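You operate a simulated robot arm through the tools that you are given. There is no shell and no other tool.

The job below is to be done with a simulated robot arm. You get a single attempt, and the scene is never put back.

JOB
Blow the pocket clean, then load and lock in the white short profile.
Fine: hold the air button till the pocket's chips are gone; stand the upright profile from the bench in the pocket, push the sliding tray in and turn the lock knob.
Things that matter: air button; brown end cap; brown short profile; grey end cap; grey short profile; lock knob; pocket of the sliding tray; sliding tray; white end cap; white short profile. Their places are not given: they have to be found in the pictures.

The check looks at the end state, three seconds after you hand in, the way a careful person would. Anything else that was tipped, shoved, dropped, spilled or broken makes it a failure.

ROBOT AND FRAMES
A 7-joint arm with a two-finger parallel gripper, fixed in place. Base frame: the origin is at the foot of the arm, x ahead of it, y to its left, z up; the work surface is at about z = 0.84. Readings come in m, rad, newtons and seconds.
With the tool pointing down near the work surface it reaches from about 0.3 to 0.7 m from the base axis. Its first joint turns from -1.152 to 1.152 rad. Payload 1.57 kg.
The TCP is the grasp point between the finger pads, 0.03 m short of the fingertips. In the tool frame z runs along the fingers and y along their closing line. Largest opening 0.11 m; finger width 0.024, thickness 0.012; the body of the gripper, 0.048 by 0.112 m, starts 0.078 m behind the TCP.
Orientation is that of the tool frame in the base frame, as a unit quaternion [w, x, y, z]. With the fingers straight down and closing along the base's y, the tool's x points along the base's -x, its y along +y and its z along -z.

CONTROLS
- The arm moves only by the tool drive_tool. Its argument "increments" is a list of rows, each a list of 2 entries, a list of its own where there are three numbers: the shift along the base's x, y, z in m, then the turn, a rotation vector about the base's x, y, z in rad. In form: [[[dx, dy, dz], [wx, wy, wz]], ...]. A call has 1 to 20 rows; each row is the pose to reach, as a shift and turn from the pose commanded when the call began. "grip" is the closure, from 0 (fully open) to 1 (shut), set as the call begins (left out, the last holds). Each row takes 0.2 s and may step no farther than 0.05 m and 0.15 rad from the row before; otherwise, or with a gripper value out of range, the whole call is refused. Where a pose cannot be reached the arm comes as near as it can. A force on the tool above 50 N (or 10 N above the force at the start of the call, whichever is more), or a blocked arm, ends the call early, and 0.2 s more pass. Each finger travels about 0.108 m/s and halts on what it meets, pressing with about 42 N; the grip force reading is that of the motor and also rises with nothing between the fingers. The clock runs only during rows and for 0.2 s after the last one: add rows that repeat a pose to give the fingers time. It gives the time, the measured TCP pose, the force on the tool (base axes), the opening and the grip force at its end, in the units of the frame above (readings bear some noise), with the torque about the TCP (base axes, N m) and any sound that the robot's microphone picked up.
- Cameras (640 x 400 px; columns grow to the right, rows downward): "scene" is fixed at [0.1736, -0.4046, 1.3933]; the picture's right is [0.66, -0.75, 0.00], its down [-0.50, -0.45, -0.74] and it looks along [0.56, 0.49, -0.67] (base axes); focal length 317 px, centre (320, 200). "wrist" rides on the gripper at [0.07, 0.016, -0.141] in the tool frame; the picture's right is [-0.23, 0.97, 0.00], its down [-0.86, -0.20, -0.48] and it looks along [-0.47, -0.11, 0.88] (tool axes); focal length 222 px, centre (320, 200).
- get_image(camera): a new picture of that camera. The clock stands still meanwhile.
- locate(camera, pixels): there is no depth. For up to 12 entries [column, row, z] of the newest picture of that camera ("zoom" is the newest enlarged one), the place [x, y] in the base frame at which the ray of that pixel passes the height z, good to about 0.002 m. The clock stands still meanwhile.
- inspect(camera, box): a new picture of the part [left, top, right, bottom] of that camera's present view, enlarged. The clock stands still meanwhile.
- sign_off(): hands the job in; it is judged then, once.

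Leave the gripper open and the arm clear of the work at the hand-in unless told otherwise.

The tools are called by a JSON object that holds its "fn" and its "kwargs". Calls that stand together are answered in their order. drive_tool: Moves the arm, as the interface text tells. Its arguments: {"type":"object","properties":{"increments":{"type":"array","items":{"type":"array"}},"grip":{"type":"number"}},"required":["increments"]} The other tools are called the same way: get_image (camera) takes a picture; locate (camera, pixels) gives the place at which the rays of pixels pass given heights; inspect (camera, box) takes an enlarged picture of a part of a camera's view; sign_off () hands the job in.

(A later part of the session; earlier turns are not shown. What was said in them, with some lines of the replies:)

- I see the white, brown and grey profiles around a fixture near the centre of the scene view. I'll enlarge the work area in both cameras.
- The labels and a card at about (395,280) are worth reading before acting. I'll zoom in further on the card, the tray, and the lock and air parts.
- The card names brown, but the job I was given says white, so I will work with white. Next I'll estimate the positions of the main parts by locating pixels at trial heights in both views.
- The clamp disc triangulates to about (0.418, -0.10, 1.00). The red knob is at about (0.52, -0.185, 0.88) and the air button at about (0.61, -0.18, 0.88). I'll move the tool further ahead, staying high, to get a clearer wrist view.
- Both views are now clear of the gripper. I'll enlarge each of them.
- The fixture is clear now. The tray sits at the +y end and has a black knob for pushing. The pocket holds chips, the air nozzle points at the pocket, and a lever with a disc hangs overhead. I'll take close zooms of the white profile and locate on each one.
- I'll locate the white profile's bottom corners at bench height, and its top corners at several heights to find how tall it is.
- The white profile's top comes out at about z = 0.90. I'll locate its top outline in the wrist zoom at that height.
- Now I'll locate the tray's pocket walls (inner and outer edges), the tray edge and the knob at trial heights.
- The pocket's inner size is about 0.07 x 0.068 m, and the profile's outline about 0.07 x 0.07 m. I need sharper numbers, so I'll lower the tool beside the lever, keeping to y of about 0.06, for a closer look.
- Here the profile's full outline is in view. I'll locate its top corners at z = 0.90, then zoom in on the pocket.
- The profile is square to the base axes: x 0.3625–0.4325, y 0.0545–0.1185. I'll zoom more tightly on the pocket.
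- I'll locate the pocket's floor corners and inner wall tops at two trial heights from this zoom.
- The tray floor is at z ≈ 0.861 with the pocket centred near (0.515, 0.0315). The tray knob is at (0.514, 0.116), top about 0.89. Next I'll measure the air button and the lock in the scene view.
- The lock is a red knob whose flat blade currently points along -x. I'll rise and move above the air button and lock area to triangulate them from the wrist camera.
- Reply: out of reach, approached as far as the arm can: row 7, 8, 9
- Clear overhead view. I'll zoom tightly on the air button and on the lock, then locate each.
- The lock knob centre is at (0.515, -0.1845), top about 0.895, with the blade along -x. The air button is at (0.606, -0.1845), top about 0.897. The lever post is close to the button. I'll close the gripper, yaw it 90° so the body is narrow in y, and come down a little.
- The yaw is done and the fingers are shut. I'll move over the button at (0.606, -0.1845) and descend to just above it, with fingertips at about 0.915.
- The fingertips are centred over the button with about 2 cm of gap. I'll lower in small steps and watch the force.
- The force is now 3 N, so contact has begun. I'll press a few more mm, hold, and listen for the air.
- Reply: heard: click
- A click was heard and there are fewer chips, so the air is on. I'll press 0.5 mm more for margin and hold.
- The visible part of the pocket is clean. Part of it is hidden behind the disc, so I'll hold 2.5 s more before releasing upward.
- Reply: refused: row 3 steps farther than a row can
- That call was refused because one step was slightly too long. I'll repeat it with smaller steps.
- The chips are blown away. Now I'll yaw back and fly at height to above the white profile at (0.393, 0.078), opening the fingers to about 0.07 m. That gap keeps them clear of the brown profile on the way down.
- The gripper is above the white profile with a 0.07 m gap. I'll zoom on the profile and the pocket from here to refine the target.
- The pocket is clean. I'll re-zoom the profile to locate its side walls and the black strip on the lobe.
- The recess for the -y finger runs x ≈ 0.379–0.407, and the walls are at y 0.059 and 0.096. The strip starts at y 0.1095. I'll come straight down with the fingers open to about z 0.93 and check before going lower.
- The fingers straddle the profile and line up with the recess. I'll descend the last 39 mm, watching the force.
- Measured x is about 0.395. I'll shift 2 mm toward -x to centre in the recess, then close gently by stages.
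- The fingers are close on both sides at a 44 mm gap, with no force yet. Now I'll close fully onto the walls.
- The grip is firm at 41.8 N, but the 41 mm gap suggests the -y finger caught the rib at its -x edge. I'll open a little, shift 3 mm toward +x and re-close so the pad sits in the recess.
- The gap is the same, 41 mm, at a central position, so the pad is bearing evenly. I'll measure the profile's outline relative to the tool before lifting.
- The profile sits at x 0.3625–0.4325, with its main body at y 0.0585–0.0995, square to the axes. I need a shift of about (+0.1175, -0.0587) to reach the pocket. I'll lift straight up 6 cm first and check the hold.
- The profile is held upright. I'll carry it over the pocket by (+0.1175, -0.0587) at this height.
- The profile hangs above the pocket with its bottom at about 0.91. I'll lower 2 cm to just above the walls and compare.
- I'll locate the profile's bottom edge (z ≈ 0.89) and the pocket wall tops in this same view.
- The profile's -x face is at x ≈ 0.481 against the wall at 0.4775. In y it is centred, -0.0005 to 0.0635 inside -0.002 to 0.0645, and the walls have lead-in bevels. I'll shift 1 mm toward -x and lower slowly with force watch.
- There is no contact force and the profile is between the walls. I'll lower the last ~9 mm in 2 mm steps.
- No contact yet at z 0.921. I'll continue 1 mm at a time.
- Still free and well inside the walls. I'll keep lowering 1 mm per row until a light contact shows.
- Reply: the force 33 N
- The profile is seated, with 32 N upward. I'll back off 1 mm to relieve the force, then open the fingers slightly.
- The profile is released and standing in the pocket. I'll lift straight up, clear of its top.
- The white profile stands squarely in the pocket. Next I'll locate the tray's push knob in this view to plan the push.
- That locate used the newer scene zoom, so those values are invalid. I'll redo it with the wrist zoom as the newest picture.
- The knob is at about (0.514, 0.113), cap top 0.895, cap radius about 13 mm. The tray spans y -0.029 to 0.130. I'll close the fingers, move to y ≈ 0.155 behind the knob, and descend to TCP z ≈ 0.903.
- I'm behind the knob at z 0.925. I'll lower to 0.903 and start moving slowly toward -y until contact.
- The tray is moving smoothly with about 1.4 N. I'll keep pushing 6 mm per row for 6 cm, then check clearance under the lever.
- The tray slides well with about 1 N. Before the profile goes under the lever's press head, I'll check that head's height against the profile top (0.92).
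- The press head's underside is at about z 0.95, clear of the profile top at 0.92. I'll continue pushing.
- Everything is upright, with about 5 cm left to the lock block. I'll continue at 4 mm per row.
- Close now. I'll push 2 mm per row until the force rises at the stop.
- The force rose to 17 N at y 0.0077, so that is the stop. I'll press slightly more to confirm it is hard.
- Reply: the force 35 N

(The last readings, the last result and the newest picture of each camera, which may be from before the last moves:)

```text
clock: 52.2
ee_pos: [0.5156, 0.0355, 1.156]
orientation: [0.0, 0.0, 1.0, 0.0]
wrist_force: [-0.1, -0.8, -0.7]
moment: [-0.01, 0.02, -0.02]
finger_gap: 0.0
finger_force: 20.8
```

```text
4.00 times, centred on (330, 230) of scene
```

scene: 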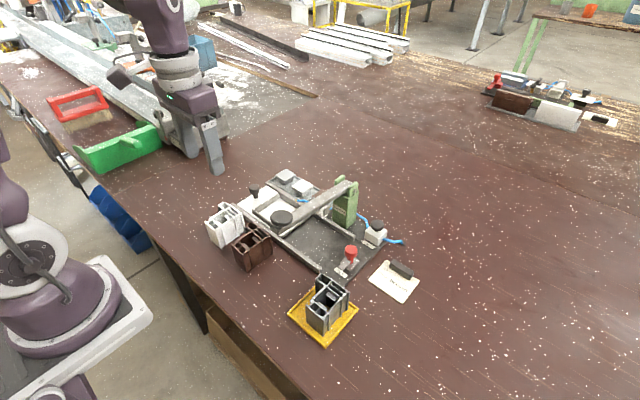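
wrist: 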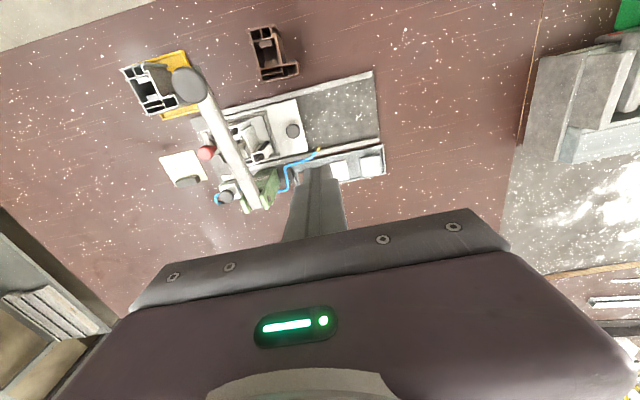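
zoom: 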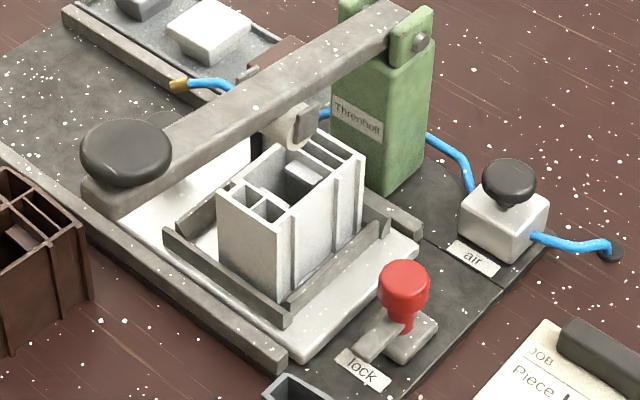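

The tray is hard against its stop (35 N) and the profile still stands upright. For the lock, the lever and press head leave little room on the +y side, so the gripper body must stay roughly along x. I'll fly over with yaw +90° and the fingers part-open at 0.05 m, then look from the -y side.

{"fn": "drive_tool", "kwargs": {"increments": [[[0, -0.02, 0], [0, 0, 0.143]], [[0, -0.04, 0], [0, 0, 0.286]], [[0, -0.06, 0], [0, 0, 0.428]], [[0, -0.08, 0], [0, 0, 0.571]], [[0, -0.1, 0], [0, 0, 0.714]], [[0, -0.12, 0], [0, 0, 0.857]], [[0, -0.14, 0], [0, 0, 1.0]], [[0, -0.16, 0], [0, 0, 1.142]], [[0, -0.18, 0], [0, 0, 1.285]], [[0, -0.2, 0], [0, 0, 1.428]], [[0, -0.22, 0], [0, 0, 1.5708]], [[0, -0.22, -0.04], [0, 0, 1.5708]], [[0, -0.22, -0.08], [0, 0, 1.5708]], [[0, -0.22, -0.08], [0, 0, 1.5708]]], "grip": 0.545}}

{"fn": "get_image", "kwargs": {"camera": "wrist"}}

{"fn": "inspect", "kwargs": {"camera": "wrist", "box": [250, 80, 420, 220]}}

```text
clock: 55.2
ee_pos: [0.5113, -0.1882, 1.0743]
orientation: [0.0, -0.707, 0.707, 0.0]
wrist_force: [-0.9, -0.2, -0.4]
moment: [-0.03, 0.04, -0.03]
finger_gap: 0.0502
finger_force: 0.0
```

```text
taken
```

wrist: 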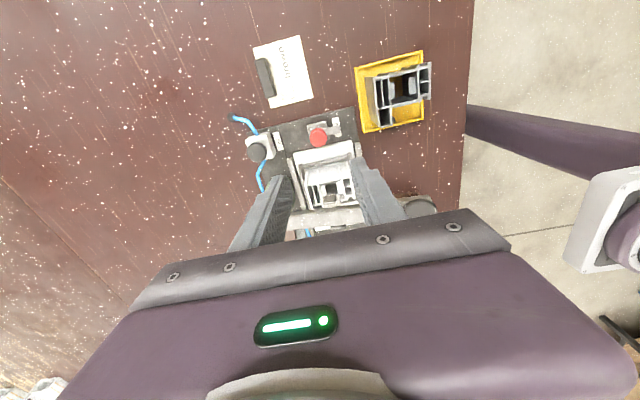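

```text
2.86 times, centred on (335, 150) of wrist
```

zoom: 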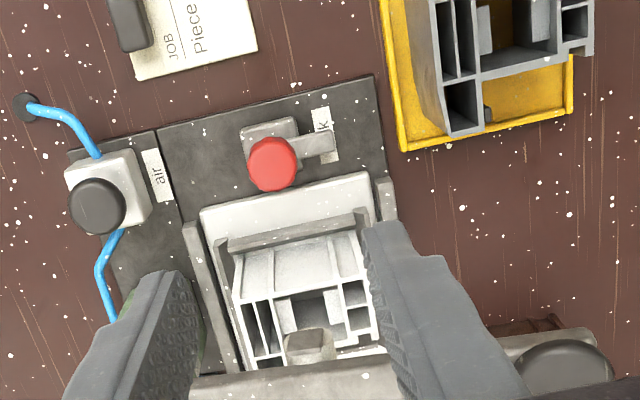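

I'm looking from the -y side. I'll zoom in on the lock and locate the knob, blade, tray edge and press plate.

{"fn": "inspect", "kwargs": {"camera": "wrist", "box": [290, 105, 370, 165]}}

{"fn": "locate", "kwargs": {"camera": "zoom", "pixels": [[232, 255, 0.89], [232, 255, 0.88], [232, 255, 0.9]]}}

{"fn": "inspect", "kwargs": {"camera": "scene", "box": [325, 235, 375, 285]}}

```text
6.67 times, centred on (330, 135) of wrist
```

zoom: 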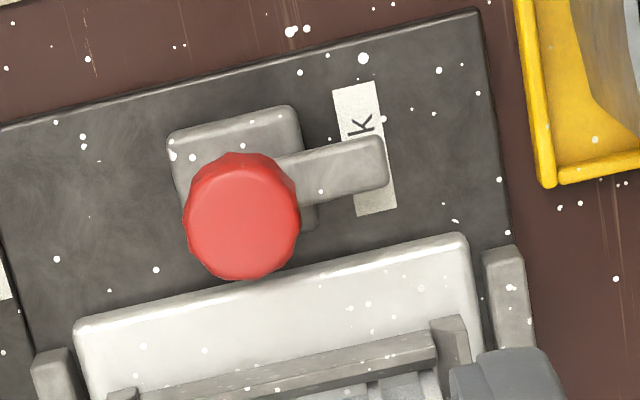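

```text
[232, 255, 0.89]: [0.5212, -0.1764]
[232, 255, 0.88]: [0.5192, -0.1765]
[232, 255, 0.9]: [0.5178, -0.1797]
```

```text
8.00 times, centred on (350, 260) of scene
```

zoom: 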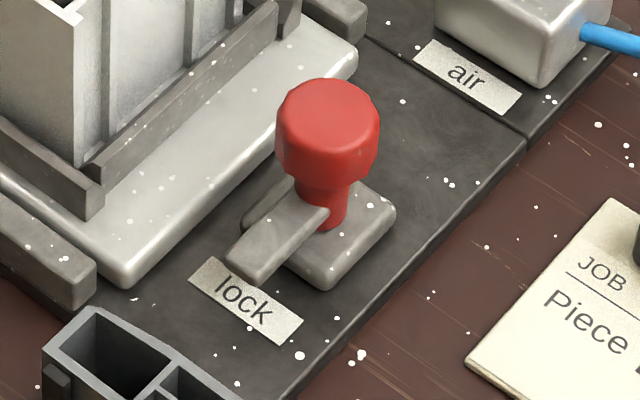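

{"fn": "inspect", "kwargs": {"camera": "wrist", "box": [290, 105, 370, 165]}}

{"fn": "locate", "kwargs": {"camera": "zoom", "pixels": [[242, 217, 0.89], [242, 217, 0.9], [184, 220, 0.885], [300, 210, 0.885], [385, 145, 0.866], [389, 185, 0.866], [273, 155, 0.866], [300, 205, 0.866], [465, 235, 0.862], [75, 322, 0.862], [293, 107, 0.858], [168, 137, 0.858]]}}

{"fn": "inspect", "kwargs": {"camera": "scene", "box": [325, 235, 375, 285]}}

{"fn": "locate", "kwargs": {"camera": "zoom", "pixels": [[328, 105, 0.89], [328, 105, 0.9], [328, 105, 0.91], [335, 225, 0.86], [335, 225, 0.866], [260, 285, 0.85], [260, 285, 0.86], [225, 255, 0.86], [225, 255, 0.87], [125, 285, 0.862], [325, 290, 0.848], [328, 178, 0.88]]}}

```text
6.67 times, centred on (330, 135) of wrist
```

zoom: 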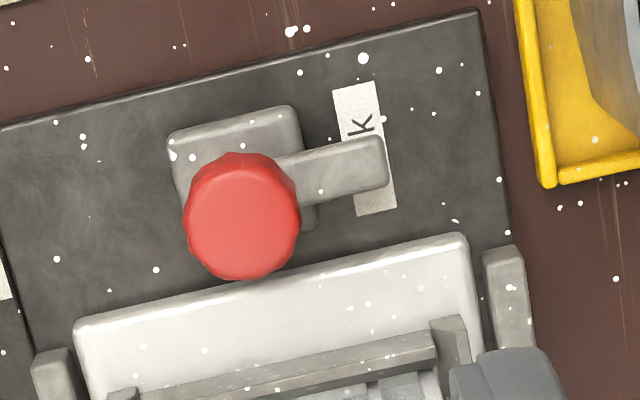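

```text
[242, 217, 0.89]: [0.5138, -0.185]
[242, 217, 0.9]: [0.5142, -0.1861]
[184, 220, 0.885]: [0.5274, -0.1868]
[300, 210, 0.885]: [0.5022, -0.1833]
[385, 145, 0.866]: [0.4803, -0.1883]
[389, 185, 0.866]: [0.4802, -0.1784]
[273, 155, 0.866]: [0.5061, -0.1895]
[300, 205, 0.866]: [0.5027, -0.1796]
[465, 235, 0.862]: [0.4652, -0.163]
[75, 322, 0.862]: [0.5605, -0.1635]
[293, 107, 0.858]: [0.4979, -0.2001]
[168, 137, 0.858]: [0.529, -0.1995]
```

```text
8.00 times, centred on (350, 260) of scene
```

zoom: 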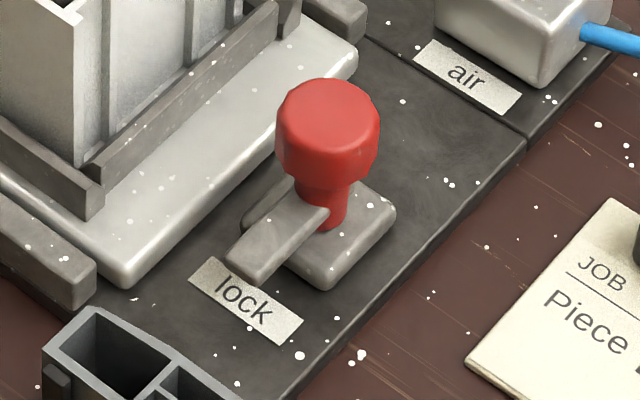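

```text
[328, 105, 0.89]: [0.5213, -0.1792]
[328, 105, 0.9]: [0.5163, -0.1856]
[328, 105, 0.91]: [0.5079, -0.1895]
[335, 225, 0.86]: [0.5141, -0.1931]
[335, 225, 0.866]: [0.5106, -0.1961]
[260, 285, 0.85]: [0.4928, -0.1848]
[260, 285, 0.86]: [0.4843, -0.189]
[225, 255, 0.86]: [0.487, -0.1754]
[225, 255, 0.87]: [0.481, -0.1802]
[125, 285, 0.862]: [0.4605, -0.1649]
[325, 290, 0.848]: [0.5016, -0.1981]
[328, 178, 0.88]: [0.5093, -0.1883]
```

The knob centre is (0.5145, -0.185), top 0.90, diameter 25 mm. The blade tip is at x 0.480 and the tray edge at y -0.163. I'll turn clockwise (blade from -x to +y, over the tray edge) in two 60° bites, keeping the body near the x direction. First I'll yaw to +120° and descend to z 0.94.

{"fn": "drive_tool", "kwargs": {"increments": [[[0, 0, -0.02], [0, 0, 0.131]], [[0, 0, -0.05], [0, 0, 0.262]], [[0, 0, -0.09], [0, 0, 0.393]], [[0, 0, -0.13], [0, 0, 0.5236]], [[0, 0, -0.13], [0, 0, 0.5236]]]}}

{"fn": "inspect", "kwargs": {"camera": "wrist", "box": [230, 110, 410, 240]}}

{"fn": "inspect", "kwargs": {"camera": "scene", "box": [290, 160, 410, 280]}}

```text
clock: 56.4
ee_pos: [0.5118, -0.1866, 0.9435]
orientation: [-0.001, 0.867, -0.499, 0.0]
wrist_force: [-0.1, -0.5, -0.4]
moment: [0.01, 0.0, 0.0]
finger_gap: 0.0501
finger_force: 0.1
```

```text
3.08 times, centred on (320, 175) of wrist
```

zoom: 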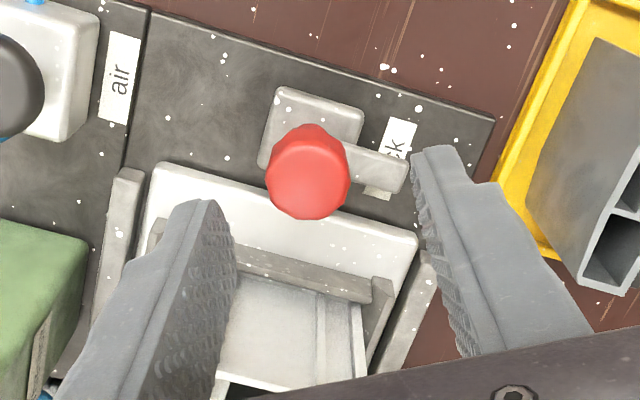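

```text
3.33 times, centred on (350, 220) of scene
```

zoom: 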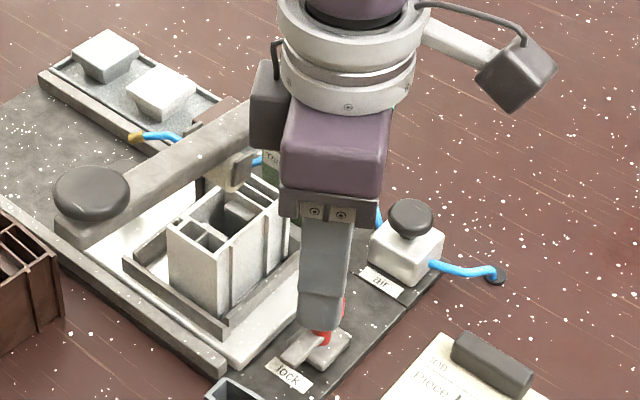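

I'll check the knob position against the tool once more from this close view.

{"fn": "inspect", "kwargs": {"camera": "wrist", "box": [280, 130, 360, 200]}}

```text
5.71 times, centred on (320, 165) of wrist
```

zoom: 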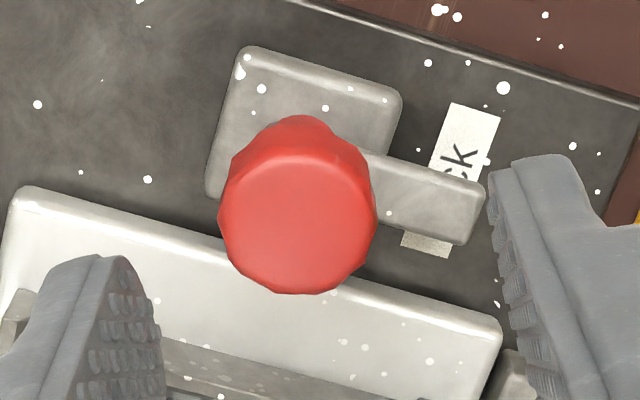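

{"fn": "locate", "kwargs": {"camera": "zoom", "pixels": [[298, 222, 0.89], [298, 222, 0.9], [298, 222, 0.905], [218, 225, 0.895], [376, 215, 0.895], [295, 293, 0.895]]}}

```text
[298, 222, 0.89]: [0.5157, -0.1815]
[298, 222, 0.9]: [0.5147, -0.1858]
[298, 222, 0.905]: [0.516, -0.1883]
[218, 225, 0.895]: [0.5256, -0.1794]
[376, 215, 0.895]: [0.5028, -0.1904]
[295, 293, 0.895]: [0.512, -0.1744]
```

The knob centre is confirmed at (0.515, -0.1855). I'll shift +3 mm in x and +1 mm in y, then descend to z 0.907 with the fingers around the cap.

{"fn": "drive_tool", "kwargs": {"increments": [[[0.003, 0.001, -0.01], [0, 0, 0]], [[0.003, 0.001, -0.022], [0, 0, 0]], [[0.003, 0.001, -0.032], [0, 0, 0]], [[0.003, 0.001, -0.037], [0, 0, 0]], [[0.003, 0.001, -0.037], [0, 0, 0]]]}}

{"fn": "inspect", "kwargs": {"camera": "wrist", "box": [230, 110, 410, 240]}}

{"fn": "inspect", "kwargs": {"camera": "scene", "box": [290, 190, 390, 290]}}

```text
clock: 57.6
ee_pos: [0.515, -0.1858, 0.9065]
orientation: [0.0, 0.866, -0.5, 0.0]
wrist_force: [-0.7, 0.1, -0.2]
moment: [0.0, -0.01, 0.03]
finger_gap: 0.0501
finger_force: 0.0
```

```text
3.08 times, centred on (320, 175) of wrist
```

zoom: 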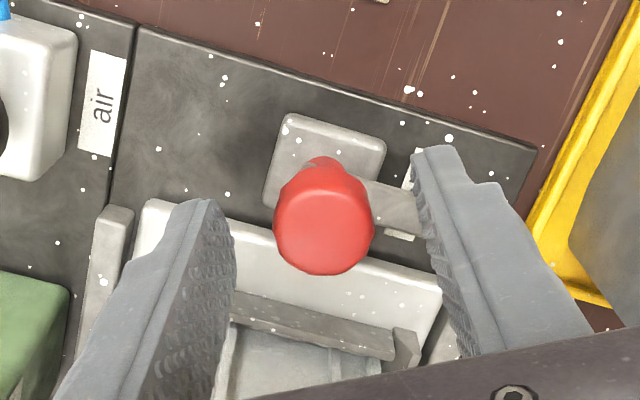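

```text
4.00 times, centred on (340, 240) of scene
```

zoom: 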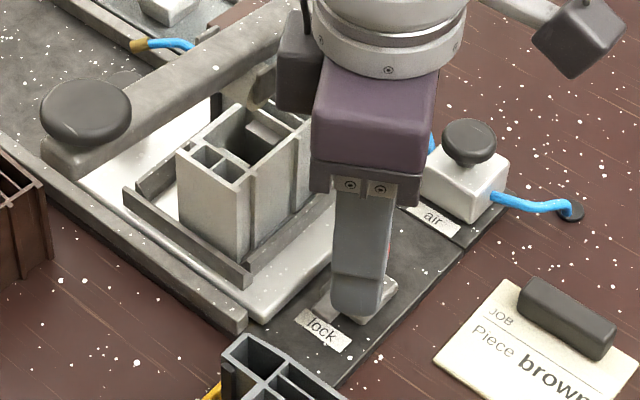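

The knob is centred between the fingers. I'll close on it.

{"fn": "drive_tool", "kwargs": {"increments": [[[0, 0, 0], [0, 0, 0]], [[0, 0, 0], [0, 0, 0]], [[0, 0, 0], [0, 0, 0]], [[0, 0, 0], [0, 0, 0]]], "grip": 1}}

```text
clock: 58.6
ee_pos: [0.5151, -0.1844, 0.9074]
orientation: [0.001, 0.866, -0.5, 0.0]
wrist_force: [-7.8, -3.6, -1.2]
moment: [-0.22, 0.18, -0.03]
finger_gap: 0.0254
finger_force: 36.4
```

The knob is gripped at 25.4 mm. Now I'll turn clockwise by 60°.

{"fn": "drive_tool", "kwargs": {"increments": [[[0, 0, 0], [0, 0, -0.1]], [[0, 0, 0], [0, 0, -0.2]], [[0, 0, 0], [0, 0, -0.3]], [[0, 0, 0], [0, 0, -0.4]], [[0, 0, 0], [0, 0, -0.5]], [[0, 0, 0], [0, 0, -0.6]], [[0, 0, 0], [0, 0, -0.7]], [[0, 0, 0], [0, 0, -0.8]], [[0, 0, 0], [0, 0, -0.9]], [[0, 0, 0], [0, 0, -1.0]], [[0, 0, 0], [0, 0, -1.047]], [[0, 0, 0], [0, 0, -1.047]]]}}

{"fn": "inspect", "kwargs": {"camera": "wrist", "box": [230, 110, 410, 240]}}

{"fn": "inspect", "kwargs": {"camera": "scene", "box": [290, 170, 410, 290]}}

```text
clock: 61.2
ee_pos: [0.5149, -0.1849, 0.9091]
orientation: [-0.001, -0.499, 0.867, 0.001]
wrist_force: [-25.2, -7.6, -21.5]
moment: [-0.22, 0.61, -0.02]
finger_gap: 0.0258
finger_force: 36.9
```

```text
3.08 times, centred on (320, 175) of wrist
```

zoom: 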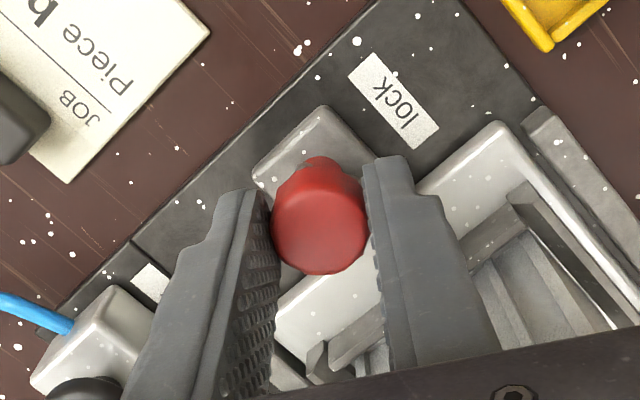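

```text
3.33 times, centred on (350, 230) of scene
```

zoom: 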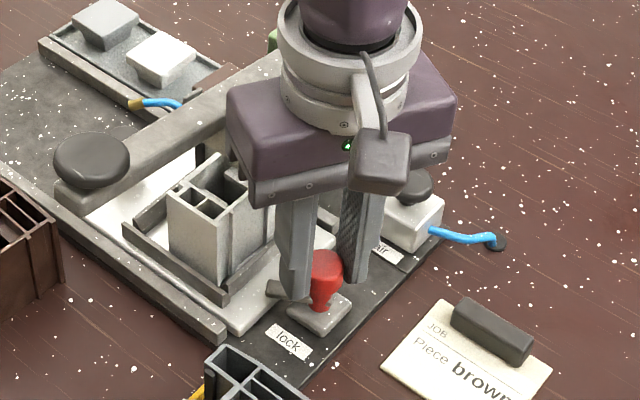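

The blade has moved. I'll zoom on it before releasing.

{"fn": "inspect", "kwargs": {"camera": "scene", "box": [320, 230, 370, 280]}}

```text
8.00 times, centred on (345, 255) of scene
```

zoom: 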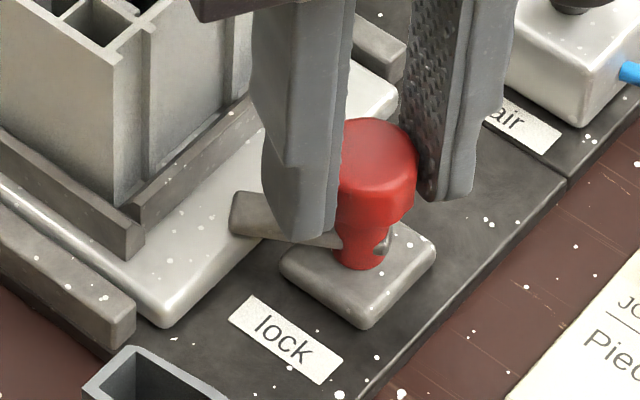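

The blade is now about 60° round and over the tray edge. I'll open the fingers to let go and read the residual force.

{"fn": "drive_tool", "kwargs": {"increments": [[[0, 0, 0], [0, 0, 0]], [[0, 0, 0], [0, 0, 0]], [[0, 0, 0], [0, 0, 0]]], "grip": 0.545}}

{"fn": "inspect", "kwargs": {"camera": "scene", "box": [320, 230, 370, 280]}}

{"fn": "inspect", "kwargs": {"camera": "scene", "box": [270, 160, 390, 260]}}

```text
clock: 62.0
ee_pos: [0.5168, -0.185, 0.9069]
orientation: [0.0, -0.5, 0.866, -0.001]
wrist_force: [0.6, 0.2, 0.7]
moment: [0.0, -0.02, -0.03]
finger_gap: 0.0502
finger_force: 0.0
```

```text
8.00 times, centred on (345, 255) of scene
```

zoom: 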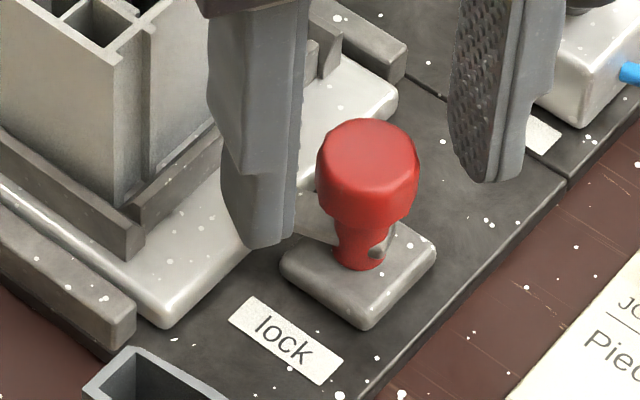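

```text
4.00 times, centred on (330, 210) of scene
```

zoom: 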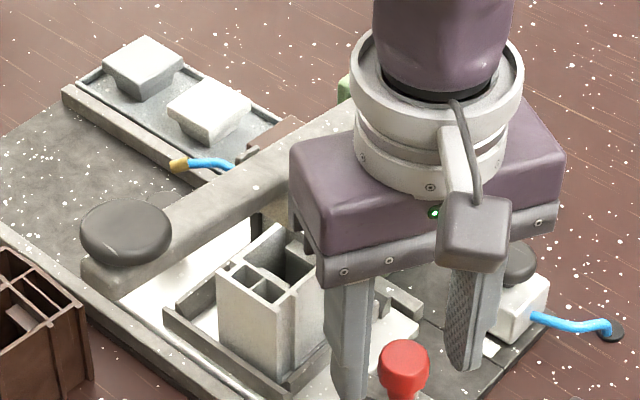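

Residual force is zero and the blade stayed put. I'll rotate the open gripper back +60° and re-grip.

{"fn": "drive_tool", "kwargs": {"increments": [[[0, 0, 0], [0, 0, 0.13]], [[0, 0, 0], [0, 0, 0.26]], [[0, 0, 0], [0, 0, 0.39]], [[0, 0, 0], [0, 0, 0.52]], [[0, 0, 0], [0, 0, 0.65]], [[0, 0, 0], [0, 0, 0.78]], [[0, 0, 0], [0, 0, 0.91]], [[0, 0, 0], [0, 0, 1.047]], [[0, 0, 0], [0, 0, 1.047]]]}}

{"fn": "inspect", "kwargs": {"camera": "wrist", "box": [230, 110, 410, 240]}}

```text
clock: 64.0
ee_pos: [0.5145, -0.1855, 0.9074]
orientation: [0.0, 0.866, -0.499, 0.0]
wrist_force: [0.0, -0.2, 0.4]
moment: [-0.02, 0.01, 0.0]
finger_gap: 0.0503
finger_force: 0.1
```

```text
3.08 times, centred on (320, 175) of wrist
```

zoom: 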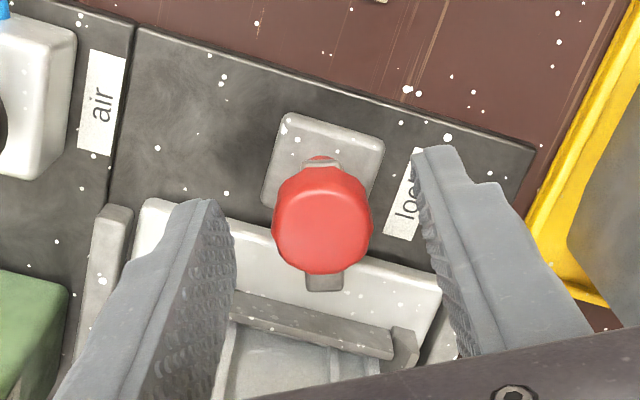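

The blade now points nearly onto the tray, toward about (325, 285) in the zoom, with perhaps 20–30° to go. I'll close again.

{"fn": "drive_tool", "kwargs": {"increments": [[[0, 0, 0], [0, 0, 0]], [[0, 0, 0], [0, 0, 0]], [[0, 0, 0], [0, 0, 0]], [[0, 0, 0], [0, 0, 0]]], "grip": 1}}

{"fn": "drive_tool", "kwargs": {"increments": [[[0, 0, 0], [0, 0, -0.08]], [[0, 0, 0], [0, 0, -0.16]], [[0, 0, 0], [0, 0, -0.24]], [[0, 0, 0], [0, 0, -0.32]], [[0, 0, 0], [0, 0, -0.4]], [[0, 0, 0], [0, 0, -0.4]]]}}

{"fn": "inspect", "kwargs": {"camera": "wrist", "box": [230, 110, 410, 240]}}

```text
clock: 65.0
ee_pos: [0.5148, -0.1852, 0.9069]
orientation: [0.001, 0.866, -0.499, 0.0]
wrist_force: [-5.8, -2.1, 0.0]
moment: [-0.02, 0.16, -0.05]
finger_gap: 0.0256
finger_force: 37.3
```

```text
clock: 66.4
ee_pos: [0.5147, -0.1866, 0.9084]
orientation: [0.001, 0.749, -0.662, 0.0]
wrist_force: [-16.9, -7.3, 9.3]
moment: [-0.79, 0.37, 0.4]
finger_gap: 0.0253
finger_force: 36.6
```

```text
3.08 times, centred on (320, 175) of wrist
```

zoom: 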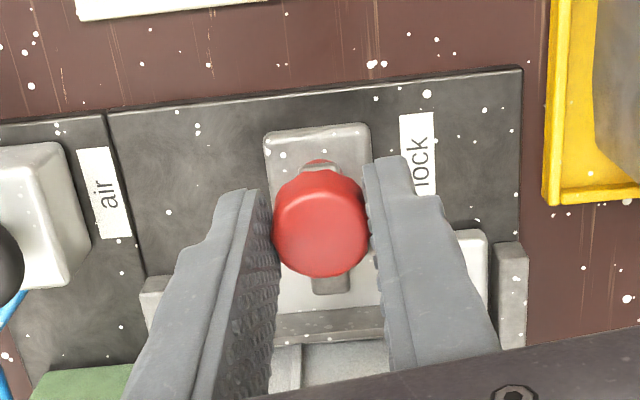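

The blade now lies perpendicular to the tray edge, and the torque rose to 0.4 N m, which suggests the end stop. I'll try 0.1 rad more to confirm.

{"fn": "drive_tool", "kwargs": {"increments": [[[0, 0, 0], [0, 0, -0.05]], [[0, 0, 0], [0, 0, -0.1]], [[0, 0, 0], [0, 0, -0.1]]]}}

{"fn": "inspect", "kwargs": {"camera": "wrist", "box": [230, 110, 410, 240]}}

```text
clock: 67.2
ee_pos: [0.5155, -0.1853, 0.9074]
orientation: [-0.001, 0.715, -0.699, 0.0]
wrist_force: [-18.1, -10.9, 5.8]
moment: [-0.36, 0.44, 0.35]
finger_gap: 0.0255
finger_force: 37.0
```

```text
3.08 times, centred on (320, 175) of wrist
```

zoom: 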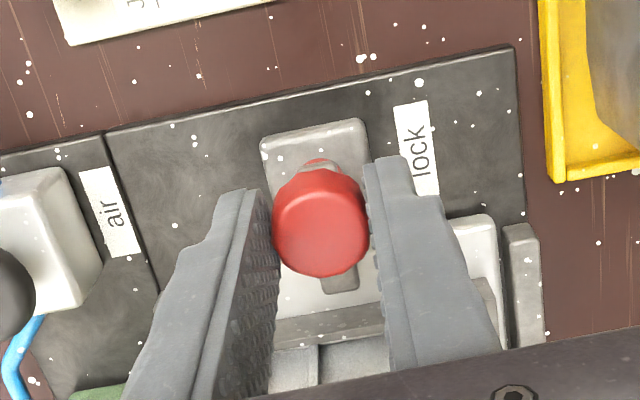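

Torque stays at about 0.35 N m while the blade holds along +y over the tray, so it is at its end stop. I'll open and lift straight up.

{"fn": "drive_tool", "kwargs": {"increments": [[[0, 0, 0], [0, 0, 0]], [[0, 0, 0], [0, 0, 0]], [[0, 0, 0], [0, 0, 0]]], "grip": 0.545}}

{"fn": "drive_tool", "kwargs": {"increments": [[[0, 0, 0.02], [0, 0, 0]], [[0, 0, 0.06], [0, 0, 0]], [[0, 0, 0.1], [0, 0, 0]], [[0, 0, 0.14], [0, 0, 0]], [[0, 0, 0.18], [0, 0, 0]], [[0, -0.01, 0.22], [0, 0, 0]], [[-0.02, -0.01, 0.26], [0, 0, 0]], [[-0.02, -0.01, 0.26], [0, 0, 0]]]}}

{"fn": "get_image", "kwargs": {"camera": "wrist"}}

{"fn": "inspect", "kwargs": {"camera": "scene", "box": [270, 170, 400, 290]}}

{"fn": "inspect", "kwargs": {"camera": "scene", "box": [320, 230, 370, 280]}}

```text
clock: 68.0
ee_pos: [0.5167, -0.1857, 0.9075]
orientation: [0.0, 0.715, -0.699, 0.0]
wrist_force: [-0.5, -0.2, -0.4]
moment: [0.0, -0.03, -0.01]
finger_gap: 0.0501
finger_force: 0.0
```

```text
clock: 69.8
ee_pos: [0.4951, -0.1928, 1.1694]
orientation: [-0.001, 0.716, -0.699, 0.0]
wrist_force: [-0.3, 0.3, 0.2]
moment: [0.0, 0.01, 0.01]
finger_gap: 0.0501
finger_force: 0.0
```

```text
taken
```

wrist: 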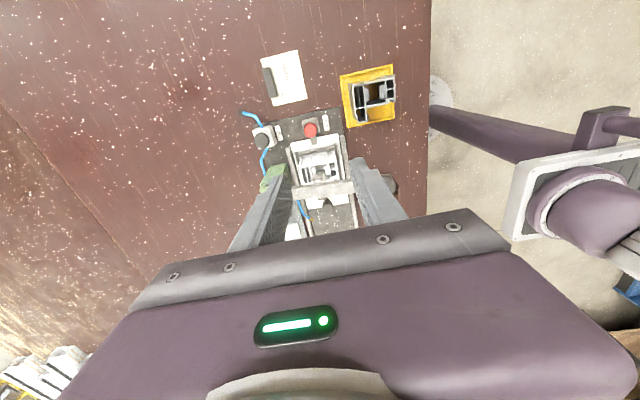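

```text
3.33 times, centred on (335, 230) of scene
```

zoom: 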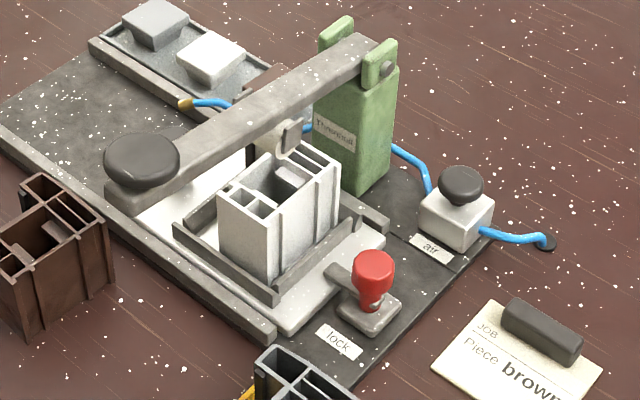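

```text
8.00 times, centred on (345, 255) of scene
```

zoom: 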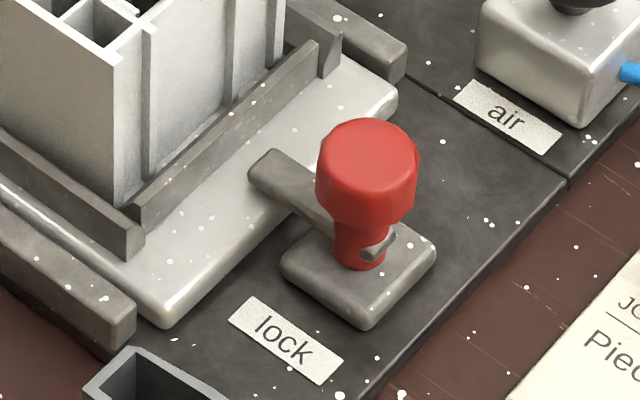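

The blade lies across the tray edge, the tray is in, and the profile is upright. I'll retreat toward the start position with the gripper fully open and do a final check.

{"fn": "drive_tool", "kwargs": {"increments": [[[-0.03, 0.02, 0.005], [0, 0, -0.14]], [[-0.06, 0.04, 0.01], [0, 0, -0.28]], [[-0.09, 0.06, 0.01], [0, 0, -0.42]], [[-0.12, 0.08, 0.01], [0, 0, -0.56]], [[-0.14, 0.09, 0.01], [0, 0, -0.7]], [[-0.14, 0.09, 0.01], [0, 0, -0.7]]], "grip": 0}}

{"fn": "get_image", "kwargs": {"camera": "scene"}}

{"fn": "get_image", "kwargs": {"camera": "wrist"}}

{"fn": "inspect", "kwargs": {"camera": "scene", "box": [190, 150, 430, 350]}}

```text
clock: 71.2
ee_pos: [0.3548, -0.1059, 1.1795]
orientation: [0.001, -0.432, 0.902, 0.0]
wrist_force: [-0.1, -0.5, -0.5]
moment: [0.02, -0.04, 0.01]
finger_gap: 0.1101
finger_force: 0.1
```

```text
taken
```

scene: 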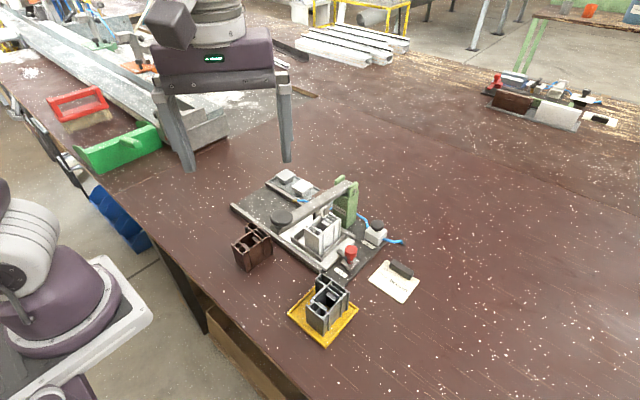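

```text
taken
```

wrist: 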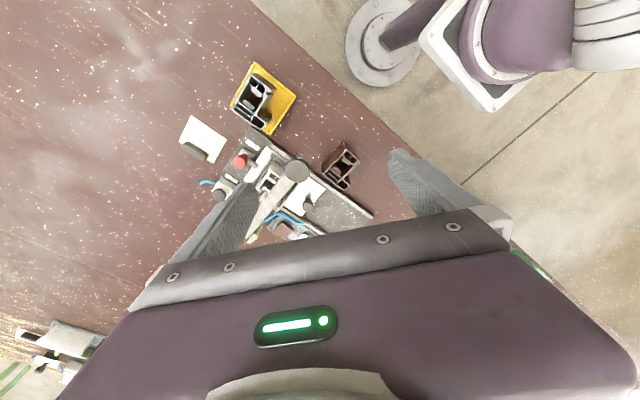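

```text
2.00 times, centred on (310, 250) of scene
```

zoom: 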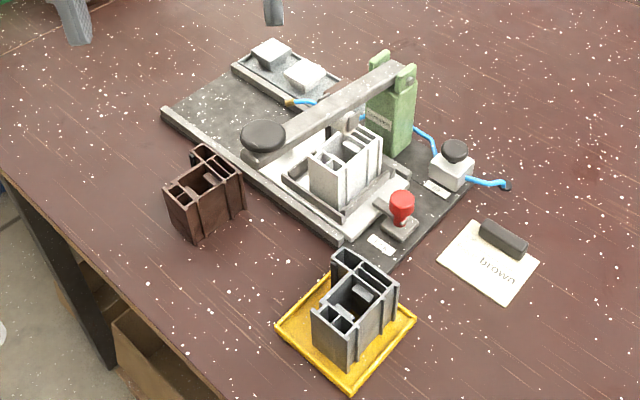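

The white profile stands in the pocket, the tray is in and the lock blade is across the tray edge. The brown and grey profiles, end caps and card are where they were. The gripper is open and the arm is clear, so I'm handing in.

{"fn": "sign_off", "kwargs": {}}

```text
The job is handed in.
```

The job is handed in: the pocket is blown clean, and the white short profile is loaded and locked in. I don't have the result of the check.

- **Air:** I held the air button for several seconds, until no chips could be seen in the pocket.
- **Profile:** The white short profile stands upright in the pocket.
- **Tray:** I pushed it in until it stopped hard.
- **Lock:** I turned the knob clockwise to its end stop, about 90°. Its blade now lies across the tray edge.

In the last pictures nothing else on the bench had moved. The gripper is open and the arm is clear.

**Job card:** The card on the bench says "Piece brown", but your job said white, so I loaded white. Check the card if it was meant to apply.
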